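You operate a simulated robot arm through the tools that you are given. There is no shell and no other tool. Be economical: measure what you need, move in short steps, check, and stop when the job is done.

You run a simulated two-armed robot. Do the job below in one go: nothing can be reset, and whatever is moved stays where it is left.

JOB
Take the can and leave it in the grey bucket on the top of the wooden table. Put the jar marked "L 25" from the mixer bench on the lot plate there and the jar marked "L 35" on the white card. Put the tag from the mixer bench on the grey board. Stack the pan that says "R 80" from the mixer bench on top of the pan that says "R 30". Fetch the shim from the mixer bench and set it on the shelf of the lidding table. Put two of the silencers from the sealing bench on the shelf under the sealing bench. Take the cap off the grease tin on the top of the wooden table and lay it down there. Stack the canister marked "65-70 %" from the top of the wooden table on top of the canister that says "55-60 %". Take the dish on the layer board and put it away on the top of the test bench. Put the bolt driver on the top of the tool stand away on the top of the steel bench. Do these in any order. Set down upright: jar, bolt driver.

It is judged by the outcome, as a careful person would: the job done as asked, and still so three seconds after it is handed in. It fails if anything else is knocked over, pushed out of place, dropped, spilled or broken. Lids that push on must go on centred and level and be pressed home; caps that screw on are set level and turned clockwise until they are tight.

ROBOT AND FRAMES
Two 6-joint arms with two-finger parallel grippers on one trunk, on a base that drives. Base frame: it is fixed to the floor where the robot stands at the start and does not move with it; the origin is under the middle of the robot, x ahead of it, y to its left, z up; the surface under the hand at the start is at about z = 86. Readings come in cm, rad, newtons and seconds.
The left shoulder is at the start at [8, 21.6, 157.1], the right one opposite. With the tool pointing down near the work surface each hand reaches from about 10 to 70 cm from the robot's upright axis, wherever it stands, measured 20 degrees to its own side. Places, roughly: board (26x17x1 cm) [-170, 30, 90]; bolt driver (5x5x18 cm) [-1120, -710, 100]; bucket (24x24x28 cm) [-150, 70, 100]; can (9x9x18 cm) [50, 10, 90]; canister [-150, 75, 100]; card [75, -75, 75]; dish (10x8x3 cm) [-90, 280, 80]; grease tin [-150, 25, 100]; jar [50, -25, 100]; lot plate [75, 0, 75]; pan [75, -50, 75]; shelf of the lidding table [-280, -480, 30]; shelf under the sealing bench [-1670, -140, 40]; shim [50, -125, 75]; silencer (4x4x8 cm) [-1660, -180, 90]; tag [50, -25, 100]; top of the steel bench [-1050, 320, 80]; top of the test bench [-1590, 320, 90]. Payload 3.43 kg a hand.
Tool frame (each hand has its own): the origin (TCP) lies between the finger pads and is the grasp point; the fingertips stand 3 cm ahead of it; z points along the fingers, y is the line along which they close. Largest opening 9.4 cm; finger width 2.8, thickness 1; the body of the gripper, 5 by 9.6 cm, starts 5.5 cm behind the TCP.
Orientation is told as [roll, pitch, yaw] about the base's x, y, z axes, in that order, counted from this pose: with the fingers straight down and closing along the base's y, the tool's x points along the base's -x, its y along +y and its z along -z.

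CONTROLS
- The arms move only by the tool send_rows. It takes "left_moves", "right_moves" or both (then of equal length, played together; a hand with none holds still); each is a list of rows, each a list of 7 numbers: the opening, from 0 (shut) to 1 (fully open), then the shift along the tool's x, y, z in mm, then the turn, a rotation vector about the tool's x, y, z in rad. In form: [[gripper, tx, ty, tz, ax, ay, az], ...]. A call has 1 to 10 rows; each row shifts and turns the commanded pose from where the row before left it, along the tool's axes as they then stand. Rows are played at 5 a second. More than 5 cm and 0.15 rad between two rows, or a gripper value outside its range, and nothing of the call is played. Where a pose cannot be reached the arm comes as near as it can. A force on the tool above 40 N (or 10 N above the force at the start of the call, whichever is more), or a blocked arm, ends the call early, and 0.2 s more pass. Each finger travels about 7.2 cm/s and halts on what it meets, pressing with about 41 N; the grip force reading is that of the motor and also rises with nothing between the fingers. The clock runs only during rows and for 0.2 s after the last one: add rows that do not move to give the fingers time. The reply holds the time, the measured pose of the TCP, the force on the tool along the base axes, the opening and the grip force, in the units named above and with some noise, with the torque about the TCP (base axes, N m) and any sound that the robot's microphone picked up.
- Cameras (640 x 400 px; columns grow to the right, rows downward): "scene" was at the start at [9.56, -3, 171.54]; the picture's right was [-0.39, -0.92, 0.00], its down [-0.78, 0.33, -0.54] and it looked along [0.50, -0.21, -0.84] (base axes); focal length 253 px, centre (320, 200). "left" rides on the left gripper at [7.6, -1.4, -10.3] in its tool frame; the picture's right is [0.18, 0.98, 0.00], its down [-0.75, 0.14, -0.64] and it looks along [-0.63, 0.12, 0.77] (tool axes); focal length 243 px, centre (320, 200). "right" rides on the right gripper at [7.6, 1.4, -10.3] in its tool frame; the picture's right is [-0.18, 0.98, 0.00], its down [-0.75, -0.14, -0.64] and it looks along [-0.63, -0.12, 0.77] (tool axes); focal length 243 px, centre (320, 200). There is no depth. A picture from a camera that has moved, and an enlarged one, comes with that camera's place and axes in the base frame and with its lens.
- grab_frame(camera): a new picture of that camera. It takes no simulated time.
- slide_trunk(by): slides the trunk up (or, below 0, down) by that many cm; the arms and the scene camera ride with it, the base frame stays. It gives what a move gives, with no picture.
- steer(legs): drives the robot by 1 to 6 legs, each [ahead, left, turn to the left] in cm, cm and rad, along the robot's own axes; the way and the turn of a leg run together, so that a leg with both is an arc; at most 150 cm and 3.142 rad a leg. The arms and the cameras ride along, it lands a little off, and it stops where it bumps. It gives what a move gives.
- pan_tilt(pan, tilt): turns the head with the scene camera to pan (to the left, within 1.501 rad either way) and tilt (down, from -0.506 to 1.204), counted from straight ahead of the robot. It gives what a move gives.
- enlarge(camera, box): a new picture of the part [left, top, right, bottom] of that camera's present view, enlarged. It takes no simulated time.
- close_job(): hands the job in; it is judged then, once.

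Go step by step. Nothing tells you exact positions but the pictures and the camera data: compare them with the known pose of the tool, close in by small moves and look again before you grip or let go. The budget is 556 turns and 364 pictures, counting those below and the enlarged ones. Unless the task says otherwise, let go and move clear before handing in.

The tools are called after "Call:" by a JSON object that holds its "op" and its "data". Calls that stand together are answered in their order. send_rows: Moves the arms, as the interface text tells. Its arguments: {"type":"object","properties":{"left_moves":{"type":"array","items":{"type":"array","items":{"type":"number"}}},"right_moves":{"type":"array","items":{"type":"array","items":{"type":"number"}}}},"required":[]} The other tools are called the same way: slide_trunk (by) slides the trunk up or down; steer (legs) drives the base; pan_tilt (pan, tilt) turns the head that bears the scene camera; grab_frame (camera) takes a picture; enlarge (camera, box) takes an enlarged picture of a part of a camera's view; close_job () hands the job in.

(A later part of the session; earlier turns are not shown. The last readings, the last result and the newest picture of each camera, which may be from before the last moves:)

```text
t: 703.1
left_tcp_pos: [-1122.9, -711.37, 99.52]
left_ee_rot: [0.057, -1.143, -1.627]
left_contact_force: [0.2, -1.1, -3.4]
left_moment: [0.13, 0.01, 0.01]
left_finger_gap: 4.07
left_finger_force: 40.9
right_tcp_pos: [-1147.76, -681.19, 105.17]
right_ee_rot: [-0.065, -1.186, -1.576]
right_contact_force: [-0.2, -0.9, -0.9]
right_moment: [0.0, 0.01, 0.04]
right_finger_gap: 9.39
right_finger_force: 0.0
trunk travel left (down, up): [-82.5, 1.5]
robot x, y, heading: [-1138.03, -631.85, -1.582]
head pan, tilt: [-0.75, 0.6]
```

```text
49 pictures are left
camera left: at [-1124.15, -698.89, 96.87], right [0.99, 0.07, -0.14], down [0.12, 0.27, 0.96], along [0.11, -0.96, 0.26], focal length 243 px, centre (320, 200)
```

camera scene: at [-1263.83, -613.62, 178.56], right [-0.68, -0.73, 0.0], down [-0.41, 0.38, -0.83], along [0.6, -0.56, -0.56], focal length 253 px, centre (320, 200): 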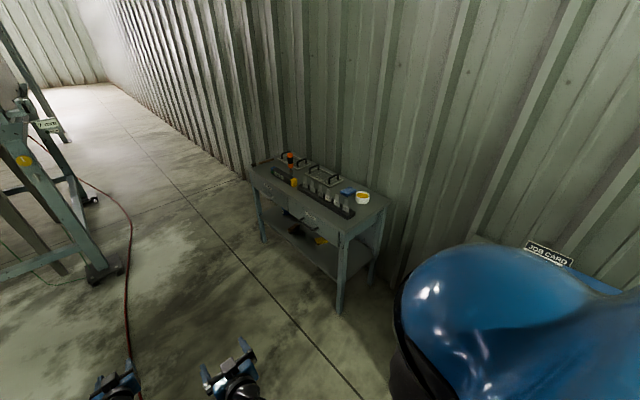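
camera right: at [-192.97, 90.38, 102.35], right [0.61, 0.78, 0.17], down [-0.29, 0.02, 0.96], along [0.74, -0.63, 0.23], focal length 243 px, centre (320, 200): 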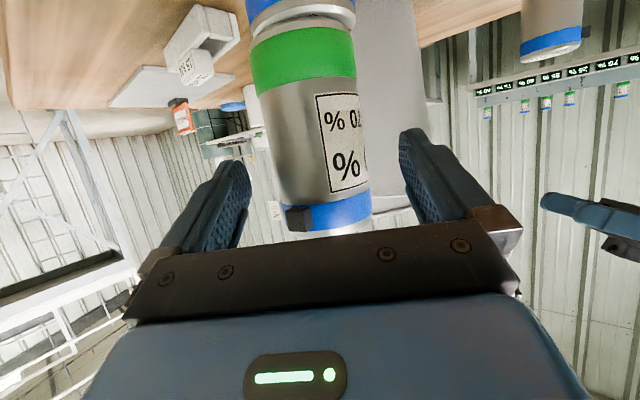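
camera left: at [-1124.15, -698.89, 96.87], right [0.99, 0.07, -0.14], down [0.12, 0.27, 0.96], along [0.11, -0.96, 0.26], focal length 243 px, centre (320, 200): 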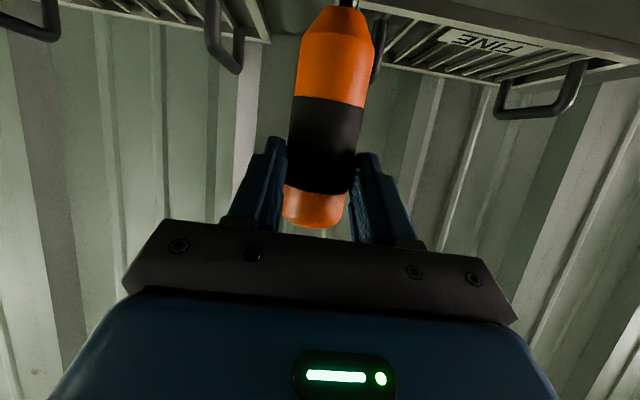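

Call:
{"op": "slide_trunk", "data": {"by": 1.4}}

Call:
{"op": "send_rows", "data": {"left_moves": [[0.25, -36, 0, -16, 0, 0, 0], [0.25, -36, 0, -16, 0, 0, 0], [0.25, -36, 0, -16, 0, 0, 0], [0.25, 0, 0, 0, 0, 0, 0]]}}

Call:
{"op": "steer", "data": {"legs": [[-25, 0, 0]]}}

Call:
{"op": "grab_frame", "data": {"camera": "left"}}

```text
t: 703.7
left_tcp_pos: [-1122.87, -711.2, 101.19]
left_ee_rot: [0.056, -1.144, -1.627]
left_contact_force: [-0.3, 0.7, -4.2]
left_moment: [0.13, 0.01, 0.0]
left_finger_gap: 4.06
left_finger_force: 40.9
right_tcp_pos: [-1147.73, -681.08, 106.51]
right_ee_rot: [-0.065, -1.186, -1.576]
right_contact_force: [-0.6, -0.4, 0.3]
right_moment: [-0.01, -0.01, 0.01]
right_finger_gap: 9.4
right_finger_force: 0.1
trunk travel left (down, up): [-83.9, 0.1]
robot x, y, heading: [-1137.9, -631.87, -1.578]
head pan, tilt: [-0.75, 0.6]
```

```text
t: 704.7
left_tcp_pos: [-1123.06, -711.24, 112.9]
left_ee_rot: [0.058, -1.143, -1.628]
left_contact_force: [-0.1, -0.3, -4.8]
left_moment: [0.1, 0.01, -0.02]
left_finger_gap: 4.04
left_finger_force: 41.5
right_tcp_pos: [-1147.65, -681.03, 106.53]
right_ee_rot: [-0.067, -1.188, -1.575]
right_contact_force: [0.2, -1.0, -0.5]
right_moment: [-0.02, -0.01, 0.03]
right_finger_gap: 9.38
right_finger_force: 0.1
trunk travel left (down, up): [-83.9, 0.1]
robot x, y, heading: [-1138.6, -632.0, -1.582]
head pan, tilt: [-0.75, 0.6]
```

```text
t: 706.5
left_tcp_pos: [-1122.81, -686.65, 112.6]
left_ee_rot: [0.056, -1.142, -1.628]
left_contact_force: [0.1, -0.6, -5.1]
left_moment: [0.08, 0.01, 0.04]
left_finger_gap: 4.06
left_finger_force: 41.1
right_tcp_pos: [-1147.54, -656.31, 106.43]
right_ee_rot: [-0.066, -1.184, -1.579]
right_contact_force: [-0.3, 0.4, -0.6]
right_moment: [-0.05, -0.01, -0.01]
right_finger_gap: 9.41
right_finger_force: 0.1
trunk travel left (down, up): [-83.9, 0.1]
robot x, y, heading: [-1137.84, -606.75, -1.58]
head pan, tilt: [-0.75, 0.6]
```

```text
48 pictures are left
camera left: at [-1124.11, -674.19, 109.94], right [0.99, 0.07, -0.14], down [0.12, 0.27, 0.96], along [0.11, -0.96, 0.26], focal length 243 px, centre (320, 200)
```

left: 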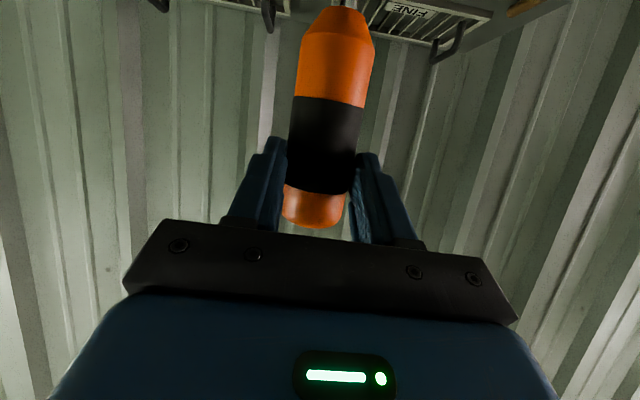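

Call:
{"op": "steer", "data": {"legs": [[0, 0, -1.56], [150, 0, 0], [150, 0, 0], [67, 0, 0], [0, 0, -1.571]]}}

Call:
{"op": "steer", "data": {"legs": [[150, 0, 0], [150, 0, 0], [150, 0, 0], [150, 0, 0], [150, 0, 0], [40, 0, 0]]}}

```text
t: 731.9
left_tcp_pos: [-1519.51, -529.09, 112.88]
left_ee_rot: [0.055, -1.145, 1.518]
left_contact_force: [0.4, 0.2, -4.1]
left_moment: [-0.13, 0.0, -0.01]
left_finger_gap: 4.05
left_finger_force: 40.9
right_tcp_pos: [-1494.51, -559.19, 106.54]
right_ee_rot: [-0.065, -1.187, 1.568]
right_contact_force: [-0.1, -0.1, 0.7]
right_moment: [-0.03, -0.02, -0.01]
right_finger_gap: 9.43
right_finger_force: 0.1
trunk travel left (down, up): [-83.9, 0.1]
robot x, y, heading: [-1504.02, -608.6, 1.563]
head pan, tilt: [-0.75, 0.6]
```

```text
t: 769.5
left_tcp_pos: [-1512.3, 260.41, 113.14]
left_ee_rot: [0.057, -1.146, 1.517]
left_contact_force: [-0.1, -0.4, -2.7]
left_moment: [-0.16, 0.01, -0.01]
left_finger_gap: 4.05
left_finger_force: 40.9
right_tcp_pos: [-1487.39, 230.26, 106.69]
right_ee_rot: [-0.065, -1.189, 1.567]
right_contact_force: [-0.2, -0.5, 0.0]
right_moment: [0.01, 0.0, 0.04]
right_finger_gap: 9.43
right_finger_force: 0.1
trunk travel left (down, up): [-83.9, 0.1]
robot x, y, heading: [-1496.75, 181.13, 1.563]
head pan, tilt: [-0.75, 0.6]
```

Call:
{"op": "steer", "data": {"legs": [[0, 0, -1.563], [0, 42, 0], [150, 0, 0], [150, 0, 0], [110, 0, 0]]}}

Call:
{"op": "pan_tilt", "data": {"pan": 0.6, "tilt": 0.5}}

Call:
{"op": "grab_frame", "data": {"camera": "scene"}}

```text
t: 795.1
left_tcp_pos: [-1009.38, 237.4, 113.01]
left_ee_rot: [0.058, -1.145, -0.057]
left_contact_force: [-1.0, -0.3, -4.6]
left_moment: [0.02, 0.14, 0.03]
left_finger_gap: 4.06
left_finger_force: 40.6
right_tcp_pos: [-1039.75, 212.6, 106.64]
right_ee_rot: [-0.064, -1.188, -0.006]
right_contact_force: [0.1, -0.1, 0.1]
right_moment: [0.03, 0.02, -0.03]
right_finger_gap: 9.4
right_finger_force: 0.1
trunk travel left (down, up): [-83.9, 0.1]
robot x, y, heading: [-1088.82, 222.62, -0.007]
head pan, tilt: [-0.75, 0.6]
```

```text
t: 796.6
left_tcp_pos: [-1009.35, 237.58, 112.85]
left_ee_rot: [0.058, -1.143, -0.059]
left_contact_force: [-0.3, -0.1, -4.8]
left_moment: [0.02, 0.11, -0.01]
left_finger_gap: 4.07
left_finger_force: 40.9
right_tcp_pos: [-1039.56, 212.8, 106.71]
right_ee_rot: [-0.065, -1.188, -0.007]
right_contact_force: [0.0, 0.1, -0.1]
right_moment: [0.0, -0.01, 0.02]
right_finger_gap: 9.4
right_finger_force: 0.1
trunk travel left (down, up): [-83.9, 0.1]
robot x, y, heading: [-1089.21, 222.41, -0.01]
head pan, tilt: [0.6, 0.499]
```

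```text
47 pictures are left
camera scene: at [-1077.96, 227.18, 179.45], right [0.55, -0.83, 0.0], down [-0.4, -0.27, -0.88], along [0.73, 0.49, -0.48], focal length 253 px, centre (320, 200)
```

scene: 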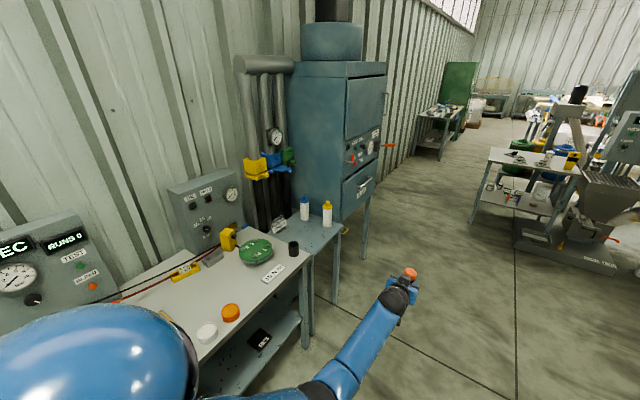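

Call:
{"op": "steer", "data": {"legs": [[0, -40, 0], [0, 0, 1.578], [0, -80, 0]]}}

Call:
{"op": "pan_tilt", "data": {"pan": 0.1, "tilt": 0.7}}

Call:
{"op": "grab_frame", "data": {"camera": "scene"}}

```text
t: 806.8
left_tcp_pos: [-1024.94, 260.59, 112.85]
left_ee_rot: [0.054, -1.143, 1.512]
left_contact_force: [0.5, 0.2, -4.6]
left_moment: [-0.14, -0.01, -0.04]
left_finger_gap: 4.02
left_finger_force: 40.9
right_tcp_pos: [-1000.4, 230.14, 106.55]
right_ee_rot: [-0.068, -1.188, 1.561]
right_contact_force: [-1.0, -1.3, -1.7]
right_moment: [-0.02, -0.03, -0.01]
right_finger_gap: 9.4
right_finger_force: 0.0
trunk travel left (down, up): [-83.9, 0.1]
robot x, y, heading: [-1010.14, 180.95, 1.557]
head pan, tilt: [0.6, 0.499]
```

```text
t: 807.7
left_tcp_pos: [-1024.8, 260.6, 112.73]
left_ee_rot: [0.056, -1.142, 1.507]
left_contact_force: [-0.4, 0.0, -4.4]
left_moment: [-0.14, -0.01, 0.0]
left_finger_gap: 4.07
left_finger_force: 41.0
right_tcp_pos: [-1000.24, 230.15, 106.65]
right_ee_rot: [-0.063, -1.188, 1.557]
right_contact_force: [0.1, 1.1, -0.8]
right_moment: [-0.02, -0.01, -0.03]
right_finger_gap: 9.38
right_finger_force: 0.1
trunk travel left (down, up): [-83.9, 0.1]
robot x, y, heading: [-1010.31, 181.05, 1.555]
head pan, tilt: [0.099, 0.7]
```

```text
46 pictures are left
camera scene: at [-1010.66, 192.33, 177.68], right [1.0, 0.08, 0.0], down [0.05, -0.64, -0.76], along [-0.06, 0.76, -0.64], focal length 253 px, centre (320, 200)
```

scene: 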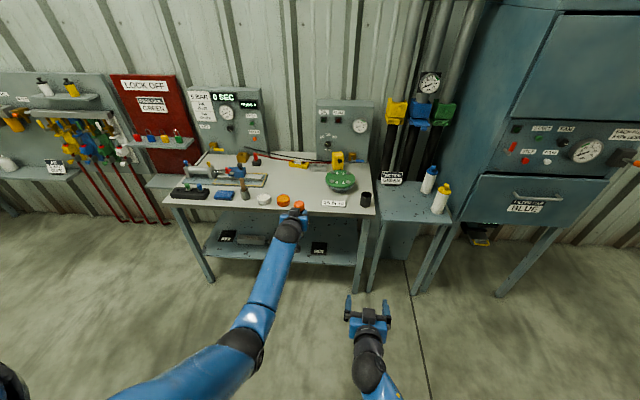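

Call:
{"op": "enlarge", "data": {"camera": "scene", "box": [160, 145, 390, 265]}}

```text
2.78 times, centred on (275, 205) of scene
camera zoom: at [-1010.66, 192.33, 177.68], right [1.0, 0.08, 0.0], down [0.05, -0.64, -0.76], along [-0.06, 0.76, -0.64], focal length 703 px, centre (445, 186)
```

zoom: 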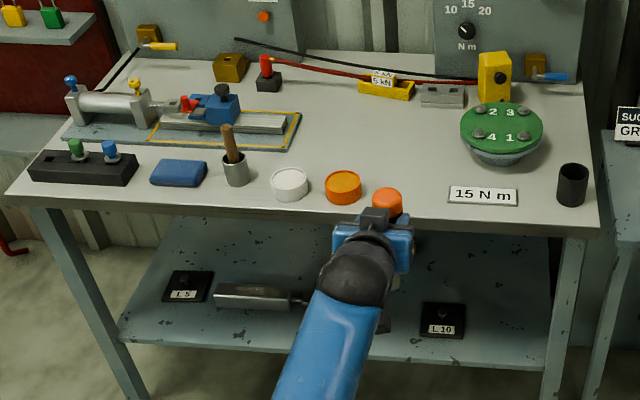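

Call:
{"op": "send_rows", "data": {"left_moves": [[0.25, 14, 0, -30, 0, 0, 0], [0.25, 13, 0, -30, 0, 0, 0], [0.25, 0, 0, 0, 0, 0, 0]]}}

Call:
{"op": "steer", "data": {"legs": [[45, 0.5, 0.015]]}}

Call:
{"op": "slide_trunk", "data": {"by": -8}}

Call:
{"op": "grab_frame", "data": {"camera": "scene"}}

```text
t: 808.5
left_tcp_pos: [-1024.82, 254.17, 112.89]
left_ee_rot: [0.059, -1.144, 1.508]
left_contact_force: [-0.3, 0.3, -4.6]
left_moment: [-0.14, 0.01, 0.01]
left_finger_gap: 4.07
left_finger_force: 41.3
right_tcp_pos: [-1000.26, 230.13, 106.65]
right_ee_rot: [-0.064, -1.186, 1.558]
right_contact_force: [0.8, -0.2, 0.0]
right_moment: [-0.01, 0.03, 0.01]
right_finger_gap: 9.38
right_finger_force: 0.1
trunk travel left (down, up): [-83.9, 0.1]
robot x, y, heading: [-1009.96, 180.83, 1.556]
head pan, tilt: [0.099, 0.7]
```

```text
t: 811.2
left_tcp_pos: [-1026.01, 298.96, 113.0]
left_ee_rot: [0.056, -1.146, 1.522]
left_contact_force: [0.0, -0.3, -3.8]
left_moment: [-0.14, 0.01, 0.0]
left_finger_gap: 4.03
left_finger_force: 40.7
right_tcp_pos: [-1001.1, 275.44, 106.7]
right_ee_rot: [-0.064, -1.19, 1.572]
right_contact_force: [-0.6, -0.4, 0.5]
right_moment: [0.0, 0.01, 0.01]
right_finger_gap: 9.44
right_finger_force: 0.0
trunk travel left (down, up): [-83.9, 0.1]
robot x, y, heading: [-1010.45, 226.29, 1.563]
head pan, tilt: [0.099, 0.7]
```

```text
t: 812.4
left_tcp_pos: [-1026.21, 299.19, 104.92]
left_ee_rot: [0.058, -1.143, 1.521]
left_contact_force: [-0.2, -0.4, -4.4]
left_moment: [-0.16, 0.02, -0.05]
left_finger_gap: 4.07
left_finger_force: 41.1
right_tcp_pos: [-1001.06, 275.68, 98.52]
right_ee_rot: [-0.065, -1.187, 1.574]
right_contact_force: [-1.1, -0.4, 0.1]
right_moment: [0.0, -0.03, 0.01]
right_finger_gap: 9.43
right_finger_force: 0.0
trunk travel left (down, up): [-75.9, 8.1]
robot x, y, heading: [-1010.29, 226.27, 1.569]
head pan, tilt: [0.099, 0.7]
```

```text
44 pictures are left
camera scene: at [-1010.96, 237.65, 169.69], right [1.0, 0.1, 0.0], down [0.06, -0.64, -0.76], along [-0.07, 0.76, -0.64], focal length 253 px, centre (320, 200)
```

scene: 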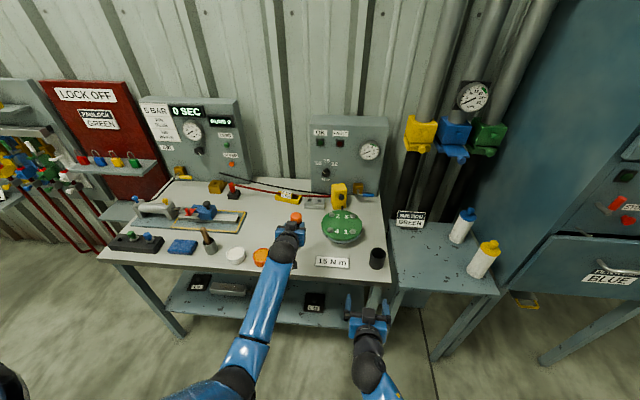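

Call:
{"op": "slide_trunk", "data": {"by": -5}}

Call:
{"op": "slide_trunk", "data": {"by": -1.5}}

Call:
{"op": "grab_frame", "data": {"camera": "left"}}

```text
t: 813.3
left_tcp_pos: [-1026.01, 299.17, 99.83]
left_ee_rot: [0.056, -1.144, 1.523]
left_contact_force: [-0.3, 1.0, -3.5]
left_moment: [-0.16, 0.01, 0.01]
left_finger_gap: 4.06
left_finger_force: 41.1
right_tcp_pos: [-1001.08, 275.74, 93.67]
right_ee_rot: [-0.064, -1.185, 1.575]
right_contact_force: [-0.3, 0.4, 1.0]
right_moment: [0.0, -0.02, -0.01]
right_finger_gap: 9.4
right_finger_force: 0.0
trunk travel left (down, up): [-70.9, 13.1]
robot x, y, heading: [-1010.39, 226.65, 1.574]
head pan, tilt: [0.099, 0.7]
```

```text
t: 814.0
left_tcp_pos: [-1026.06, 299.07, 99.3]
left_ee_rot: [0.058, -1.162, 1.523]
left_contact_force: [-2.9, 0.4, 32.0]
left_moment: [1.22, 0.05, 0.2]
left_finger_gap: 3.98
left_finger_force: 39.1
right_tcp_pos: [-1001.17, 275.35, 92.39]
right_ee_rot: [-0.064, -1.19, 1.573]
right_contact_force: [0.1, -0.2, -0.6]
right_moment: [0.0, -0.02, -0.03]
right_finger_gap: 9.39
right_finger_force: 0.1
trunk travel left (down, up): [-69.4, 14.6]
robot x, y, heading: [-1010.27, 226.31, 1.564]
head pan, tilt: [0.099, 0.7]
```

```text
43 pictures are left
camera left: at [-1024.61, 286.55, 96.46], right [-0.99, -0.08, -0.15], down [-0.12, -0.29, 0.95], along [-0.12, 0.95, 0.28], focal length 243 px, centre (320, 200)
```

left: 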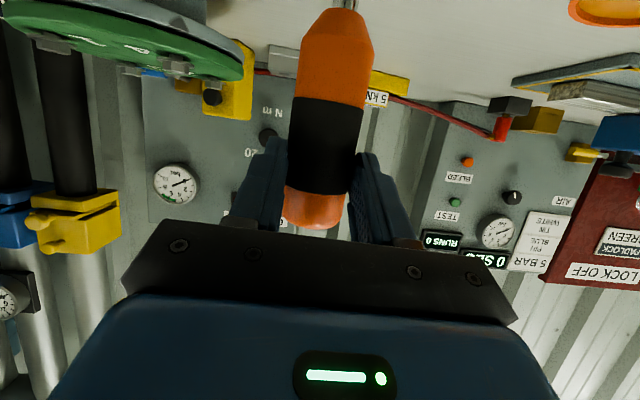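

Call:
{"op": "slide_trunk", "data": {"by": 1.0}}

Call:
{"op": "slide_trunk", "data": {"by": 0.2}}

```text
t: 814.5
left_tcp_pos: [-1026.0, 299.02, 99.3]
left_ee_rot: [0.056, -1.142, 1.523]
left_contact_force: [-0.8, 4.9, 10.0]
left_moment: [1.18, -0.06, 0.12]
left_finger_gap: 4.09
left_finger_force: 41.0
right_tcp_pos: [-1001.09, 275.49, 93.26]
right_ee_rot: [-0.062, -1.19, 1.573]
right_contact_force: [-0.8, -0.2, -0.6]
right_moment: [-0.02, -0.01, 0.02]
right_finger_gap: 9.39
right_finger_force: 0.0
trunk travel left (down, up): [-70.4, 13.6]
robot x, y, heading: [-1010.39, 226.64, 1.566]
head pan, tilt: [0.099, 0.7]
```

```text
t: 815.1
left_tcp_pos: [-1025.95, 298.98, 99.43]
left_ee_rot: [0.054, -1.136, 1.521]
left_contact_force: [1.7, 0.5, 2.8]
left_moment: [0.14, -0.26, -0.02]
left_finger_gap: 4.1
left_finger_force: 41.1
right_tcp_pos: [-1001.02, 275.66, 93.36]
right_ee_rot: [-0.063, -1.188, 1.572]
right_contact_force: [0.3, 0.6, -1.0]
right_moment: [0.0, -0.01, -0.02]
right_finger_gap: 9.41
right_finger_force: 0.1
trunk travel left (down, up): [-70.6, 13.4]
robot x, y, heading: [-1010.46, 226.38, 1.57]
head pan, tilt: [0.099, 0.7]
```

Call:
{"op": "send_rows", "data": {"left_moves": [[0.45, 0, 0, 0, 0, 0, 0], [0.55, 0, 0, 0, 0, 0, 0], [0.75, 0, 0, 0, 0, 0, 0], [0.75, 0, 0, 0, 0, 0, 0]]}}

Call:
{"op": "grab_frame", "data": {"camera": "left"}}

```text
t: 816.1
left_tcp_pos: [-1026.04, 299.08, 99.58]
left_ee_rot: [0.057, -1.143, 1.521]
left_contact_force: [0.0, 0.4, 0.2]
left_moment: [-0.02, 0.0, 0.0]
left_finger_gap: 7.07
left_finger_force: 0.0
right_tcp_pos: [-1001.11, 275.7, 93.31]
right_ee_rot: [-0.065, -1.186, 1.572]
right_contact_force: [-0.5, -1.2, 0.3]
right_moment: [0.0, -0.01, -0.02]
right_finger_gap: 9.41
right_finger_force: 0.0
trunk travel left (down, up): [-70.6, 13.4]
robot x, y, heading: [-1010.15, 226.19, 1.569]
head pan, tilt: [0.099, 0.7]
```

```text
42 pictures are left
camera left: at [-1024.63, 286.56, 96.89], right [-0.99, -0.08, -0.14], down [-0.12, -0.27, 0.95], along [-0.12, 0.96, 0.26], focal length 243 px, centre (320, 200)
```

left: 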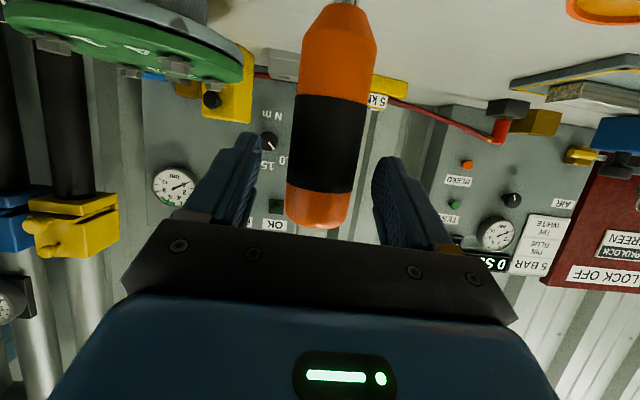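

Call:
{"op": "steer", "data": {"legs": [[-30, 0, 0]]}}

Call:
{"op": "grab_frame", "data": {"camera": "left"}}

```text
t: 818.1
left_tcp_pos: [-1026.03, 269.8, 99.39]
left_ee_rot: [0.058, -1.139, 1.522]
left_contact_force: [0.4, 0.7, 0.2]
left_moment: [0.02, -0.03, -0.01]
left_finger_gap: 7.03
left_finger_force: 0.1
right_tcp_pos: [-1001.07, 246.17, 93.18]
right_ee_rot: [-0.062, -1.186, 1.572]
right_contact_force: [0.9, 1.0, 0.7]
right_moment: [0.01, 0.0, -0.03]
right_finger_gap: 9.39
right_finger_force: 0.0
trunk travel left (down, up): [-70.6, 13.4]
robot x, y, heading: [-1010.2, 196.67, 1.568]
head pan, tilt: [0.099, 0.7]
```

```text
41 pictures are left
camera left: at [-1024.71, 257.14, 96.79], right [-0.99, -0.08, -0.14], down [-0.12, -0.27, 0.96], along [-0.12, 0.96, 0.26], focal length 243 px, centre (320, 200)
```

left: 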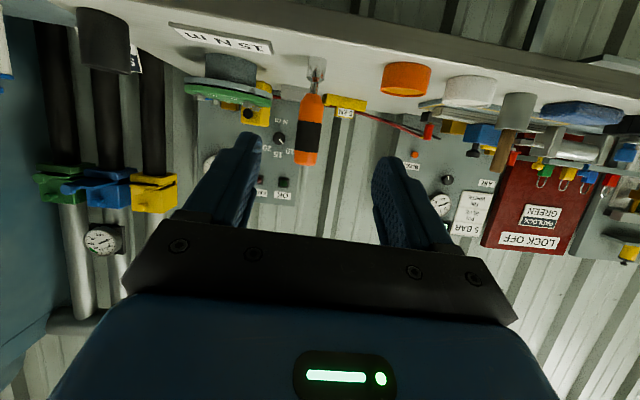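

Call:
{"op": "slide_trunk", "data": {"by": 13.3}}

Call:
{"op": "steer", "data": {"legs": [[0, 0, -1.568], [0, 34, 0], [150, 0, 0], [45, 0, 0], [0, 24, 0]]}}

Call:
{"op": "steer", "data": {"legs": [[150, 0, 0], [150, 0, 0], [0, -150, 0], [0, -150, 0], [0, -90, 0]]}}

```text
t: 819.7
left_tcp_pos: [-1026.21, 269.59, 112.98]
left_ee_rot: [0.058, -1.143, 1.521]
left_contact_force: [0.7, -0.2, -0.4]
left_moment: [-0.01, 0.02, -0.03]
left_finger_gap: 7.05
left_finger_force: 0.0
right_tcp_pos: [-1001.22, 246.09, 106.69]
right_ee_rot: [-0.061, -1.186, 1.574]
right_contact_force: [-0.1, 0.3, 0.8]
right_moment: [0.01, -0.02, -0.02]
right_finger_gap: 9.39
right_finger_force: 0.0
trunk travel left (down, up): [-83.9, 0.1]
robot x, y, heading: [-1010.24, 196.85, 1.572]
head pan, tilt: [0.099, 0.7]
```

```text
t: 836.5
left_tcp_pos: [-743.18, 271.82, 113.01]
left_ee_rot: [0.068, -1.143, -0.047]
left_contact_force: [-0.1, -0.4, -0.2]
left_moment: [0.02, 0.01, 0.03]
left_finger_gap: 7.05
left_finger_force: 0.1
right_tcp_pos: [-766.39, 246.57, 106.54]
right_ee_rot: [-0.054, -1.186, 0.003]
right_contact_force: [0.4, 0.6, -1.4]
right_moment: [0.0, 0.0, 0.03]
right_finger_gap: 9.4
right_finger_force: 0.0
trunk travel left (down, up): [-83.9, 0.1]
robot x, y, heading: [-815.89, 255.61, 0.011]
head pan, tilt: [0.099, 0.7]
```

```text
t: 855.3
left_tcp_pos: [-444.73, 174.13, 112.97]
left_ee_rot: [0.054, -1.148, -0.053]
left_contact_force: [0.4, 0.9, 0.0]
left_moment: [-0.02, -0.01, -0.07]
left_finger_gap: 7.07
left_finger_force: 0.0
right_tcp_pos: [-468.88, 148.62, 106.77]
right_ee_rot: [-0.092, -1.189, 0.005]
right_contact_force: [0.6, 0.2, -0.4]
right_moment: [-0.05, 0.0, -0.03]
right_finger_gap: 9.39
right_finger_force: 0.1
trunk travel left (down, up): [-83.9, 0.1]
robot x, y, heading: [-517.91, 157.82, -0.027]
head pan, tilt: [0.099, 0.7]
stopped in leg 3: the force on the tool passed its limit at 58 N (the readings are from after the stop); the commanded pose is now the measured one
```

Call:
{"op": "steer", "data": {"legs": [[-38, 0, 0], [0, 0, 0.027]]}}

Call:
{"op": "pan_tilt", "data": {"pan": -0.5, "tilt": 0.45}}

Call:
{"op": "grab_frame", "data": {"camera": "scene"}}

```text
t: 856.1
left_tcp_pos: [-445.43, 173.41, 113.55]
left_ee_rot: [0.105, -1.152, -0.087]
left_contact_force: [-4.5, 9.4, 2.5]
left_moment: [0.13, 0.03, 0.03]
left_finger_gap: 6.48
left_finger_force: 0.0
right_tcp_pos: [-469.81, 147.42, 106.61]
right_ee_rot: [-0.06, -1.189, -0.022]
right_contact_force: [-0.1, -1.7, -1.6]
right_moment: [0.03, -0.01, 0.01]
right_finger_gap: 9.41
right_finger_force: 0.2
trunk travel left (down, up): [-83.9, 0.1]
robot x, y, heading: [-519.11, 157.99, -0.026]
head pan, tilt: [0.099, 0.7]
stopped in leg 1: the force on the tool passed its limit at 49 N (the readings are from after the stop); the commanded pose is now the measured one
```

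```text
t: 857.1
left_tcp_pos: [-445.48, 173.62, 113.38]
left_ee_rot: [0.092, -1.153, -0.08]
left_contact_force: [-1.1, 6.9, 4.3]
left_moment: [-0.01, -0.07, 0.09]
left_finger_gap: 6.68
left_finger_force: 0.0
right_tcp_pos: [-469.8, 147.64, 106.69]
right_ee_rot: [-0.068, -1.189, -0.016]
right_contact_force: [-0.4, -0.3, 0.2]
right_moment: [-0.01, 0.0, -0.02]
right_finger_gap: 9.37
right_finger_force: 0.0
trunk travel left (down, up): [-83.9, 0.1]
robot x, y, heading: [-518.56, 157.63, -0.023]
head pan, tilt: [-0.499, 0.45]
```

```text
40 pictures are left
camera scene: at [-507.73, 153.13, 179.92], right [-0.5, -0.87, 0.0], down [-0.38, 0.22, -0.9], along [0.78, -0.45, -0.43], focal length 253 px, centre (320, 200)
```

scene: 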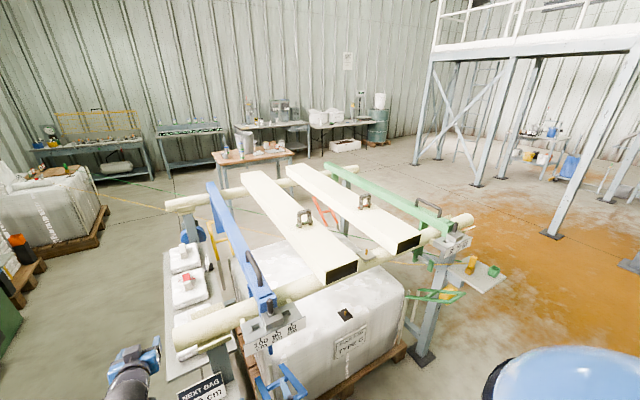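

Call:
{"op": "send_rows", "data": {"left_moves": [[0.75, 0, 5, 0, 0, 0, 0], [0.75, -36, 0, -16, 0, 0, 0], [0.75, -36, 0, -16, 0, 0, 0], [0.75, -36, 0, -16, 0, 0, 0], [0.75, 0, 0, 0, 0, 0, 0]]}}

Call:
{"op": "steer", "data": {"legs": [[-38, 0, 0]]}}

Call:
{"op": "grab_frame", "data": {"camera": "scene"}}

```text
t: 858.3
left_tcp_pos: [-445.28, 173.45, 125.11]
left_ee_rot: [0.097, -1.149, -0.082]
left_contact_force: [-0.2, 1.2, -0.2]
left_moment: [0.0, 0.02, 0.0]
left_finger_gap: 7.06
left_finger_force: 0.1
right_tcp_pos: [-469.7, 147.48, 106.48]
right_ee_rot: [-0.065, -1.187, -0.019]
right_contact_force: [0.0, -1.0, 0.3]
right_moment: [-0.01, 0.02, -0.02]
right_finger_gap: 9.4
right_finger_force: 0.1
trunk travel left (down, up): [-83.9, 0.1]
robot x, y, heading: [-518.43, 157.87, -0.027]
head pan, tilt: [-0.499, 0.45]
```

```text
t: 860.7
left_tcp_pos: [-482.96, 174.49, 124.98]
left_ee_rot: [0.093, -1.149, -0.079]
left_contact_force: [0.9, -0.6, 0.4]
left_moment: [0.01, 0.0, -0.02]
left_finger_gap: 7.03
left_finger_force: 0.0
right_tcp_pos: [-507.37, 148.45, 106.41]
right_ee_rot: [-0.063, -1.186, -0.017]
right_contact_force: [-0.8, 0.7, -0.2]
right_moment: [0.02, -0.01, 0.0]
right_finger_gap: 9.38
right_finger_force: 0.0
trunk travel left (down, up): [-83.9, 0.1]
robot x, y, heading: [-556.37, 158.53, -0.022]
head pan, tilt: [-0.499, 0.45]
```

```text
39 pictures are left
camera scene: at [-545.11, 153.79, 179.87], right [-0.5, -0.87, 0.0], down [-0.38, 0.22, -0.9], along [0.78, -0.45, -0.44], focal length 253 px, centre (320, 200)
```

scene: 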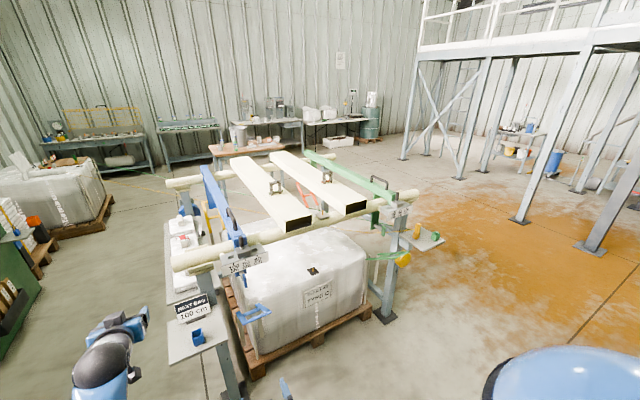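

Call:
{"op": "steer", "data": {"legs": [[0, 0, 0.022], [0, -150, 0], [0, -138, 0], [150, 0, 0], [150, 0, 0], [130, 0, 0]]}}

Call:
{"op": "send_rows", "data": {"left_moves": [[1, 0, 0, 0, 0.041, 0, -0.023], [1, 36, 0, 16, 0, 0, 0], [1, 36, 0, 16, 0, 0, 0], [1, 36, 0, 16, 0, 0, 0], [1, 36, 0, 16, 0, 0, 0], [1, 36, 0, 16, 0, 0, 0], [1, 36, 0, 16, 0, 0, 0], [1, 0, 0, 0, 0, 0, 0]]}}

Call:
{"op": "pan_tilt", "data": {"pan": 0.2, "tilt": 0.6}}

Call:
{"op": "grab_frame", "data": {"camera": "scene"}}

```text
t: 895.2
left_tcp_pos: [-50.51, -98.11, 125.3]
left_ee_rot: [0.097, -1.151, -0.021]
left_contact_force: [0.8, -0.7, 0.2]
left_moment: [0.01, -0.01, 0.0]
left_finger_gap: 7.08
left_finger_force: 0.0
right_tcp_pos: [-73.44, -125.59, 106.65]
right_ee_rot: [-0.066, -1.188, 0.042]
right_contact_force: [-0.7, -0.6, 0.0]
right_moment: [-0.01, 0.0, 0.03]
right_finger_gap: 9.39
right_finger_force: 0.0
trunk travel left (down, up): [-83.9, 0.1]
robot x, y, heading: [-122.96, -118.15, 0.041]
head pan, tilt: [-0.499, 0.45]
```

```text
t: 897.0
left_tcp_pos: [-50.48, -98.1, 101.52]
left_ee_rot: [0.002, -1.154, 0.036]
left_contact_force: [-0.5, 0.8, 0.8]
left_moment: [0.01, -0.02, -0.03]
left_finger_gap: 9.43
left_finger_force: 0.1
right_tcp_pos: [-73.32, -125.45, 106.59]
right_ee_rot: [-0.066, -1.189, 0.043]
right_contact_force: [-0.4, 0.0, -0.4]
right_moment: [-0.03, 0.03, -0.01]
right_finger_gap: 9.4
right_finger_force: 0.2
trunk travel left (down, up): [-83.9, 0.1]
robot x, y, heading: [-122.75, -118.3, 0.035]
head pan, tilt: [-0.499, 0.45]
```

```text
t: 898.1
left_tcp_pos: [-50.44, -97.94, 101.51]
left_ee_rot: [0.002, -1.152, 0.033]
left_contact_force: [-0.7, 0.2, -0.4]
left_moment: [0.0, 0.02, -0.01]
left_finger_gap: 9.41
left_finger_force: 0.1
right_tcp_pos: [-73.43, -125.5, 106.78]
right_ee_rot: [-0.065, -1.187, 0.042]
right_contact_force: [0.1, 0.4, -0.7]
right_moment: [0.0, -0.02, -0.01]
right_finger_gap: 9.41
right_finger_force: 0.0
trunk travel left (down, up): [-83.9, 0.1]
robot x, y, heading: [-122.52, -118.44, 0.039]
head pan, tilt: [0.201, 0.6]
```

```text
38 pictures are left
camera scene: at [-111.07, -116.25, 178.55], right [0.23, -0.97, 0.0], down [-0.55, -0.13, -0.82], along [0.8, 0.19, -0.57], focal length 253 px, centre (320, 200)
```

scene: 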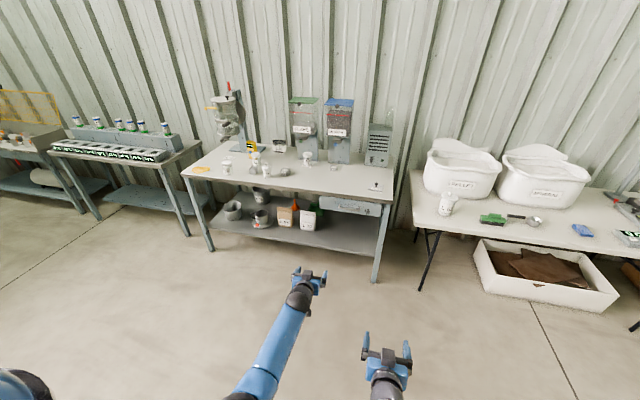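

Call:
{"op": "steer", "data": {"legs": [[0, 0, -0.039], [0, 93, 0], [70, 0, 0]]}}

Call:
{"op": "send_rows", "data": {"left_moves": [[1, 35, 0, 15, 0, 0, 0], [1, 34, 0, 15, 0, 0, 0], [1, 0, 0, 0, 0, 0, 0]]}}

Call:
{"op": "grab_frame", "data": {"camera": "left"}}

```text
t: 906.8
left_tcp_pos: [19.82, -7.87, 101.62]
left_ee_rot: [0.004, -1.155, -0.005]
left_contact_force: [-0.6, -0.7, 0.6]
left_moment: [0.01, 0.0, -0.03]
left_finger_gap: 9.41
left_finger_force: 0.0
right_tcp_pos: [-4.07, -34.39, 106.67]
right_ee_rot: [-0.063, -1.19, 0.003]
right_contact_force: [-0.1, 0.6, -0.6]
right_moment: [0.0, 0.01, 0.0]
right_finger_gap: 9.4
right_finger_force: 0.1
trunk travel left (down, up): [-83.9, 0.1]
robot x, y, heading: [-53.01, -25.16, -0.008]
head pan, tilt: [0.201, 0.6]
```

```text
t: 907.6
left_tcp_pos: [19.98, -7.57, 95.53]
left_ee_rot: [0.018, -1.154, -0.006]
left_contact_force: [0.3, -0.5, -0.7]
left_moment: [-0.02, 0.0, 0.02]
left_finger_gap: 9.41
left_finger_force: 0.0
left hand out of reach, approached as far as the arm can: row 2
right_tcp_pos: [-4.05, -34.43, 106.61]
right_ee_rot: [-0.064, -1.188, 0.001]
right_contact_force: [-0.6, -0.4, -0.3]
right_moment: [-0.01, 0.01, -0.01]
right_finger_gap: 9.4
right_finger_force: 0.1
trunk travel left (down, up): [-83.9, 0.1]
robot x, y, heading: [-53.25, -25.3, -0.003]
head pan, tilt: [0.201, 0.6]
```

```text
37 pictures are left
camera left: at [7.53, -9.21, 92.69], right [-0.09, 0.98, -0.16], down [-0.28, 0.13, 0.95], along [0.96, 0.13, 0.27], focal length 243 px, centre (320, 200)
```

left: 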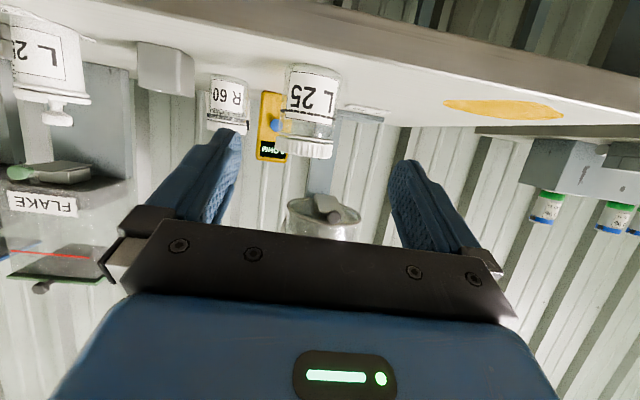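

Call:
{"op": "slide_trunk", "data": {"by": -1.6}}

Call:
{"op": "steer", "data": {"legs": [[13, -0.2, 0]]}}

Call:
{"op": "grab_frame", "data": {"camera": "left"}}

```text
t: 908.2
left_tcp_pos: [20.06, -7.51, 93.87]
left_ee_rot: [0.018, -1.154, -0.004]
left_contact_force: [-0.2, -0.1, 1.0]
left_moment: [-0.04, -0.03, 0.01]
left_finger_gap: 9.4
left_finger_force: 0.0
right_tcp_pos: [-3.93, -34.33, 104.93]
right_ee_rot: [-0.066, -1.188, 0.001]
right_contact_force: [0.0, 0.1, 0.0]
right_moment: [0.01, -0.02, 0.03]
right_finger_gap: 9.38
right_finger_force: 0.1
trunk travel left (down, up): [-82.3, 1.7]
robot x, y, heading: [-53.28, -24.84, -0.005]
head pan, tilt: [0.201, 0.6]
```

```text
t: 909.5
left_tcp_pos: [32.64, -7.91, 94.21]
left_ee_rot: [0.018, -1.157, -0.006]
left_contact_force: [0.1, -0.8, -0.2]
left_moment: [0.04, 0.0, 0.0]
left_finger_gap: 9.4
left_finger_force: 0.1
right_tcp_pos: [8.68, -34.7, 105.18]
right_ee_rot: [-0.065, -1.191, 0.0]
right_contact_force: [-0.5, -0.5, -0.1]
right_moment: [0.01, -0.01, 0.01]
right_finger_gap: 9.4
right_finger_force: 0.0
trunk travel left (down, up): [-82.3, 1.7]
robot x, y, heading: [-40.18, -25.06, -0.003]
head pan, tilt: [0.201, 0.6]
```

```text
36 pictures are left
camera left: at [20.26, -9.52, 91.29], right [-0.08, 0.98, -0.16], down [-0.29, 0.13, 0.95], along [0.95, 0.13, 0.27], focal length 243 px, centre (320, 200)
```

left: 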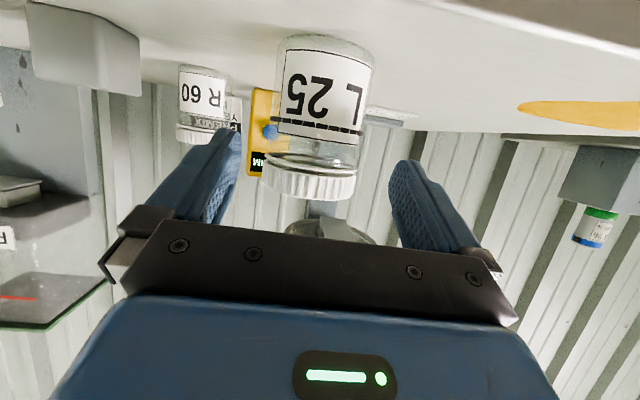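

Call:
{"op": "send_rows", "data": {"left_moves": [[1, 0, -4, 0, 0, 0, 0], [1, 0, 0, 0, 0, 0, 0]]}}

Call:
{"op": "steer", "data": {"legs": [[5.8, 0, 0]]}}

Call:
{"op": "send_rows", "data": {"left_moves": [[0.85, 0, 0, 0, 0, 0, 0], [0.6, 0, 0, 0, 0, 0, 0], [0.45, 0, 0, 0, 0, 0, 0], [0.45, 0, 0, 0, 0, 0, 0]]}}

Call:
{"op": "grab_frame", "data": {"camera": "left"}}

```text
t: 910.1
left_tcp_pos: [32.77, -8.35, 94.02]
left_ee_rot: [0.018, -1.155, -0.007]
left_contact_force: [-0.1, 0.8, -0.3]
left_moment: [0.02, 0.03, -0.02]
left_finger_gap: 9.41
left_finger_force: 0.1
right_tcp_pos: [8.83, -34.73, 105.04]
right_ee_rot: [-0.067, -1.191, -0.001]
right_contact_force: [-0.1, 0.3, 0.5]
right_moment: [0.01, -0.01, -0.02]
right_finger_gap: 9.41
right_finger_force: 0.1
trunk travel left (down, up): [-82.3, 1.7]
robot x, y, heading: [-40.35, -25.41, -0.005]
head pan, tilt: [0.201, 0.6]
```

```text
t: 911.1
left_tcp_pos: [37.96, -8.37, 94.46]
left_ee_rot: [0.017, -1.162, -0.004]
left_contact_force: [-0.5, -0.1, 0.1]
left_moment: [0.03, 0.0, -0.03]
left_finger_gap: 9.41
left_finger_force: 0.1
right_tcp_pos: [13.78, -34.84, 105.55]
right_ee_rot: [-0.067, -1.195, 0.002]
right_contact_force: [-0.6, -0.4, -0.1]
right_moment: [-0.05, -0.03, -0.03]
right_finger_gap: 9.4
right_finger_force: 0.0
trunk travel left (down, up): [-82.3, 1.7]
robot x, y, heading: [-34.57, -25.29, -0.006]
head pan, tilt: [0.201, 0.6]
```

```text
t: 912.1
left_tcp_pos: [38.93, -8.41, 93.69]
left_ee_rot: [0.018, -1.15, -0.008]
left_contact_force: [-0.5, -0.9, -1.3]
left_moment: [-0.03, 0.0, 0.0]
left_finger_gap: 7.4
left_finger_force: 40.8
right_tcp_pos: [14.95, -34.71, 104.81]
right_ee_rot: [-0.064, -1.184, 0.001]
right_contact_force: [0.0, -0.4, -0.3]
right_moment: [0.02, 0.02, 0.0]
right_finger_gap: 9.41
right_finger_force: 0.0
trunk travel left (down, up): [-82.3, 1.7]
robot x, y, heading: [-33.98, -25.23, -0.006]
head pan, tilt: [0.201, 0.6]
```

```text
35 pictures are left
camera left: at [26.39, -9.93, 90.88], right [-0.09, 0.98, -0.16], down [-0.28, 0.13, 0.95], along [0.96, 0.13, 0.26], focal length 243 px, centre (320, 200)
```

left: 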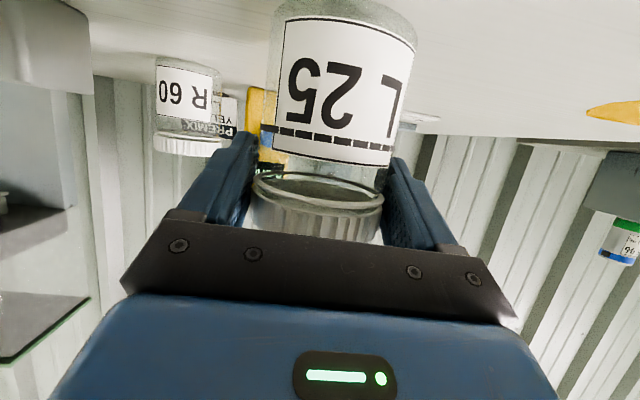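

Call:
{"op": "slide_trunk", "data": {"by": 1.3}}

Call:
{"op": "steer", "data": {"legs": [[0, 14.2, 0], [12, 0, 0]]}}

Call:
{"op": "pan_tilt", "data": {"pan": 0.35, "tilt": 0.85}}

Call:
{"op": "grab_frame", "data": {"camera": "scene"}}

```text
t: 912.7
left_tcp_pos: [38.64, -8.29, 95.03]
left_ee_rot: [0.017, -1.152, -0.006]
left_contact_force: [-0.6, 0.1, -1.1]
left_moment: [-0.02, 0.0, 0.0]
left_finger_gap: 7.42
left_finger_force: 40.8
right_tcp_pos: [14.72, -34.79, 106.29]
right_ee_rot: [-0.066, -1.187, 0.001]
right_contact_force: [0.8, -0.1, -0.8]
right_moment: [0.01, 0.02, -0.01]
right_finger_gap: 9.4
right_finger_force: 0.1
trunk travel left (down, up): [-83.6, 0.4]
robot x, y, heading: [-34.95, -25.33, -0.007]
head pan, tilt: [0.201, 0.6]
```

```text
t: 914.9
left_tcp_pos: [50.1, 5.86, 95.41]
left_ee_rot: [0.016, -1.157, -0.007]
left_contact_force: [-0.2, 0.4, 0.3]
left_moment: [0.02, 0.01, -0.02]
left_finger_gap: 7.36
left_finger_force: 41.2
right_tcp_pos: [26.15, -20.56, 106.49]
right_ee_rot: [-0.068, -1.19, 0.002]
right_contact_force: [-0.7, 1.0, 0.3]
right_moment: [-0.01, 0.0, -0.02]
right_finger_gap: 9.4
right_finger_force: 0.1
trunk travel left (down, up): [-83.6, 0.4]
robot x, y, heading: [-22.58, -11.51, -0.002]
head pan, tilt: [0.201, 0.6]
```

```text
t: 915.6
left_tcp_pos: [50.45, 5.85, 95.06]
left_ee_rot: [0.016, -1.153, -0.006]
left_contact_force: [0.2, 0.7, -0.6]
left_moment: [0.03, 0.0, 0.01]
left_finger_gap: 7.38
left_finger_force: 41.1
right_tcp_pos: [26.51, -20.6, 106.39]
right_ee_rot: [-0.068, -1.188, 0.003]
right_contact_force: [0.6, 0.7, 0.2]
right_moment: [0.03, 0.0, 0.01]
right_finger_gap: 9.42
right_finger_force: 0.1
trunk travel left (down, up): [-83.6, 0.4]
robot x, y, heading: [-22.32, -11.1, -0.005]
head pan, tilt: [0.351, 0.85]
```

```text
34 pictures are left
camera scene: at [-11.97, -8.83, 176.17], right [0.34, -0.94, 0.0], down [-0.71, -0.25, -0.66], along [0.62, 0.22, -0.75], focal length 253 px, centre (320, 200)
```

scene: 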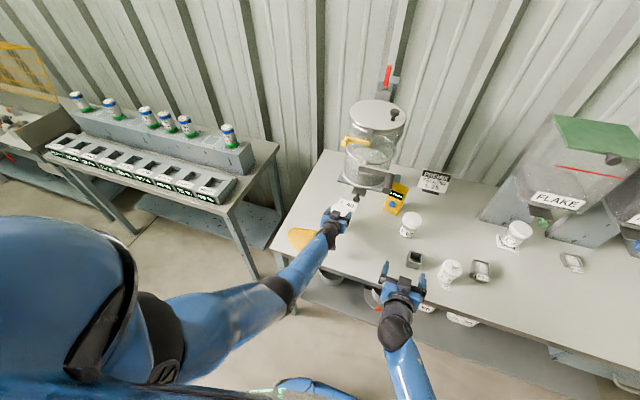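

Call:
{"op": "enlarge", "data": {"camera": "scene", "box": [290, 130, 430, 250]}}

```text
3.33 times, centred on (360, 190) of scene
camera zoom: at [-11.97, -8.83, 176.17], right [0.34, -0.94, 0.0], down [-0.71, -0.25, -0.66], along [0.62, 0.22, -0.75], focal length 842 px, centre (187, 233)
```

zoom: 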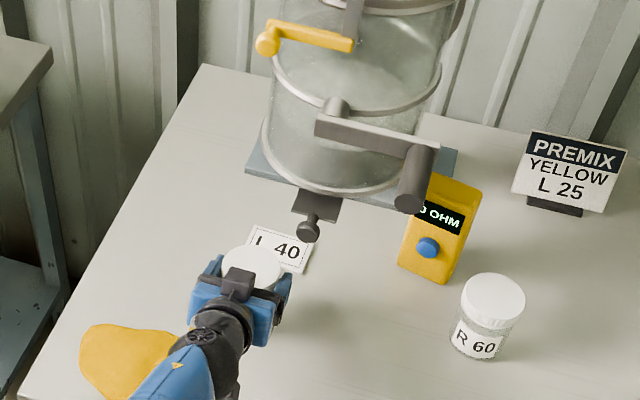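

Call:
{"op": "steer", "data": {"legs": [[0, -0.9, 0], [7, 0, 0]]}}

Call:
{"op": "enlarge", "data": {"camera": "scene", "box": [280, 120, 420, 240]}}

```text
t: 917.0
left_tcp_pos: [56.44, 4.87, 95.63]
left_ee_rot: [0.017, -1.16, -0.008]
left_contact_force: [-1.3, -0.6, -0.2]
left_moment: [0.03, 0.04, -0.01]
left_finger_gap: 7.34
left_finger_force: 40.8
right_tcp_pos: [32.39, -21.71, 106.84]
right_ee_rot: [-0.067, -1.195, 0.002]
right_contact_force: [-1.1, 0.1, 0.3]
right_moment: [0.02, -0.01, -0.02]
right_finger_gap: 9.36
right_finger_force: 0.0
trunk travel left (down, up): [-83.6, 0.4]
robot x, y, heading: [-15.67, -12.66, -0.001]
head pan, tilt: [0.351, 0.85]
```

```text
3.33 times, centred on (350, 180) of scene
camera zoom: at [-6.87, -9.85, 176.28], right [0.34, -0.94, 0.0], down [-0.7, -0.25, -0.67], along [0.63, 0.22, -0.74], focal length 842 px, centre (220, 267)
```

zoom: 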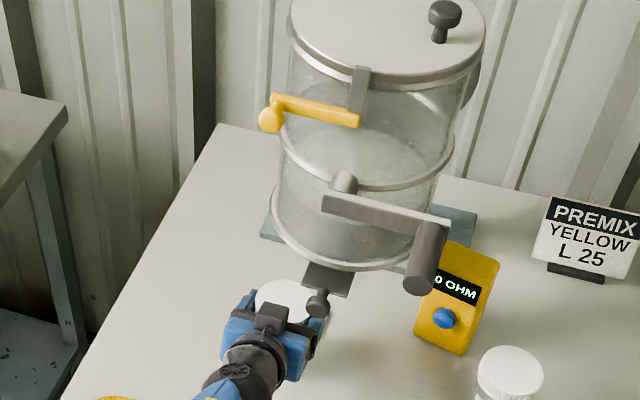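

Call:
{"op": "slide_trunk", "data": {"by": -0.4}}

Call:
{"op": "steer", "data": {"legs": [[6.6, 0, 0]]}}

Call:
{"op": "enlarge", "data": {"camera": "scene", "box": [270, 110, 410, 230]}}

Call:
{"op": "grab_frame", "data": {"camera": "left"}}

```text
t: 917.5
left_tcp_pos: [57.19, 4.78, 94.77]
left_ee_rot: [0.02, -1.152, -0.009]
left_contact_force: [0.1, -0.1, -0.1]
left_moment: [-0.02, 0.03, 0.0]
left_finger_gap: 7.37
left_finger_force: 40.9
right_tcp_pos: [33.18, -21.66, 105.89]
right_ee_rot: [-0.066, -1.187, 0.002]
right_contact_force: [0.0, -0.1, -0.1]
right_moment: [-0.02, -0.01, 0.0]
right_finger_gap: 9.4
right_finger_force: 0.0
trunk travel left (down, up): [-83.2, 0.8]
robot x, y, heading: [-15.79, -12.29, 0.001]
head pan, tilt: [0.351, 0.85]
```

```text
t: 918.5
left_tcp_pos: [62.85, 4.86, 95.09]
left_ee_rot: [0.018, -1.157, -0.006]
left_contact_force: [-0.7, -0.6, -0.6]
left_moment: [0.0, 0.0, 0.01]
left_finger_gap: 7.38
left_finger_force: 41.3
right_tcp_pos: [38.9, -21.58, 106.23]
right_ee_rot: [-0.072, -1.194, 0.006]
right_contact_force: [-1.0, 1.0, 0.9]
right_moment: [0.02, -0.01, 0.0]
right_finger_gap: 9.4
right_finger_force: 0.0
trunk travel left (down, up): [-83.2, 0.8]
robot x, y, heading: [-9.46, -12.03, -0.008]
head pan, tilt: [0.351, 0.85]
```

```text
3.33 times, centred on (340, 170) of scene
camera zoom: at [-0.18, -9.83, 175.85], right [0.34, -0.94, 0.0], down [-0.7, -0.25, -0.67], along [0.63, 0.22, -0.75], focal length 842 px, centre (253, 300)
```

zoom: 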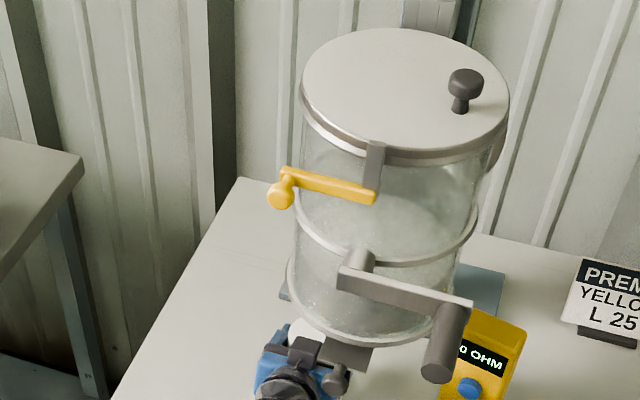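

```text
30 pictures are left
camera left: at [50.42, 3.25, 92.22], right [-0.08, 0.98, -0.16], down [-0.29, 0.13, 0.95], along [0.95, 0.13, 0.27], focal length 243 px, centre (320, 200)
```

left: 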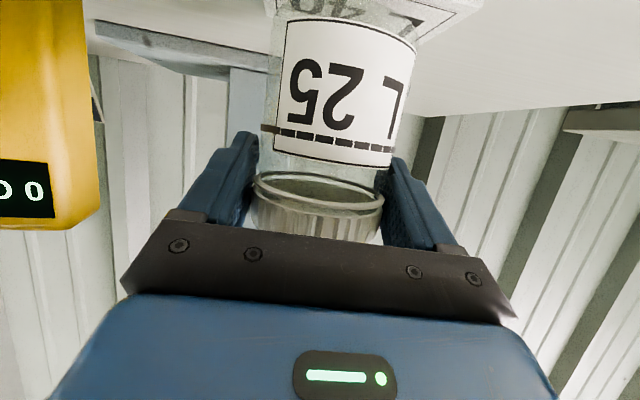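

Call:
{"op": "enlarge", "data": {"camera": "left", "box": [240, 0, 500, 60]}}

```text
2.46 times, centred on (370, 30) of left
camera zoom: at [50.42, 3.25, 92.22], right [-0.08, 0.98, -0.16], down [-0.29, 0.13, 0.95], along [0.95, 0.13, 0.27], focal length 597 px, centre (197, 618)
```

zoom: 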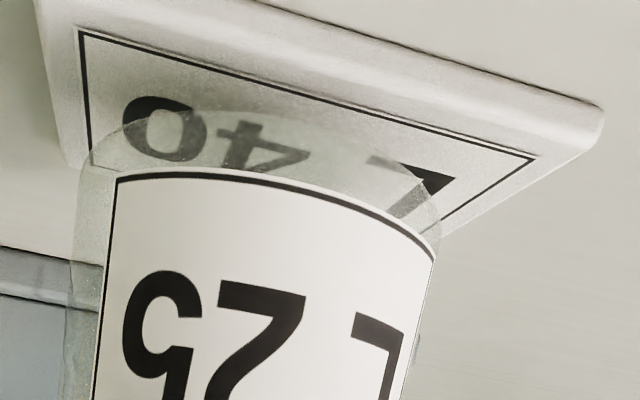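

Call:
{"op": "send_rows", "data": {"left_moves": [[0.45, 2.8, 4, -6.4, 0, 0, 0], [0.45, 0, 0, 0, 0, 0, 0]]}}

Call:
{"op": "slide_trunk", "data": {"by": -0.5}}

Call:
{"op": "slide_trunk", "data": {"by": -0.3}}

```text
t: 919.1
left_tcp_pos: [62.44, 5.17, 94.68]
left_ee_rot: [0.019, -1.151, -0.007]
left_contact_force: [0.1, -0.5, -0.5]
left_moment: [0.02, 0.0, -0.01]
left_finger_gap: 7.34
left_finger_force: 40.7
right_tcp_pos: [39.33, -21.69, 106.0]
right_ee_rot: [-0.068, -1.19, 0.006]
right_contact_force: [-0.5, -0.3, 0.2]
right_moment: [0.01, 0.02, -0.01]
right_finger_gap: 9.39
right_finger_force: 0.0
trunk travel left (down, up): [-83.2, 0.8]
robot x, y, heading: [-9.76, -12.3, -0.005]
head pan, tilt: [0.351, 0.85]
```

```text
t: 919.7
left_tcp_pos: [62.79, 5.25, 94.04]
left_ee_rot: [0.02, -1.149, -0.007]
left_contact_force: [2.2, 0.8, 4.2]
left_moment: [-0.07, -0.24, 0.02]
left_finger_gap: 7.33
left_finger_force: 40.3
right_tcp_pos: [39.8, -21.73, 105.46]
right_ee_rot: [-0.068, -1.187, 0.002]
right_contact_force: [0.8, -0.2, 0.0]
right_moment: [-0.01, 0.0, -0.02]
right_finger_gap: 9.4
right_finger_force: 0.1
trunk travel left (down, up): [-82.7, 1.3]
robot x, y, heading: [-9.33, -12.19, -0.007]
head pan, tilt: [0.351, 0.85]
```

```text
t: 920.2
left_tcp_pos: [62.75, 5.19, 94.12]
left_ee_rot: [0.018, -1.155, -0.007]
left_contact_force: [-1.9, 1.2, 16.8]
left_moment: [-0.08, -0.07, -0.01]
left_finger_gap: 7.37
left_finger_force: 40.8
right_tcp_pos: [39.57, -21.72, 105.15]
right_ee_rot: [-0.068, -1.187, 0.004]
right_contact_force: [-0.8, -0.2, -0.7]
right_moment: [-0.01, -0.01, -0.01]
right_finger_gap: 9.41
right_finger_force: 0.1
trunk travel left (down, up): [-82.4, 1.6]
robot x, y, heading: [-9.41, -12.02, -0.007]
head pan, tilt: [0.351, 0.85]
```

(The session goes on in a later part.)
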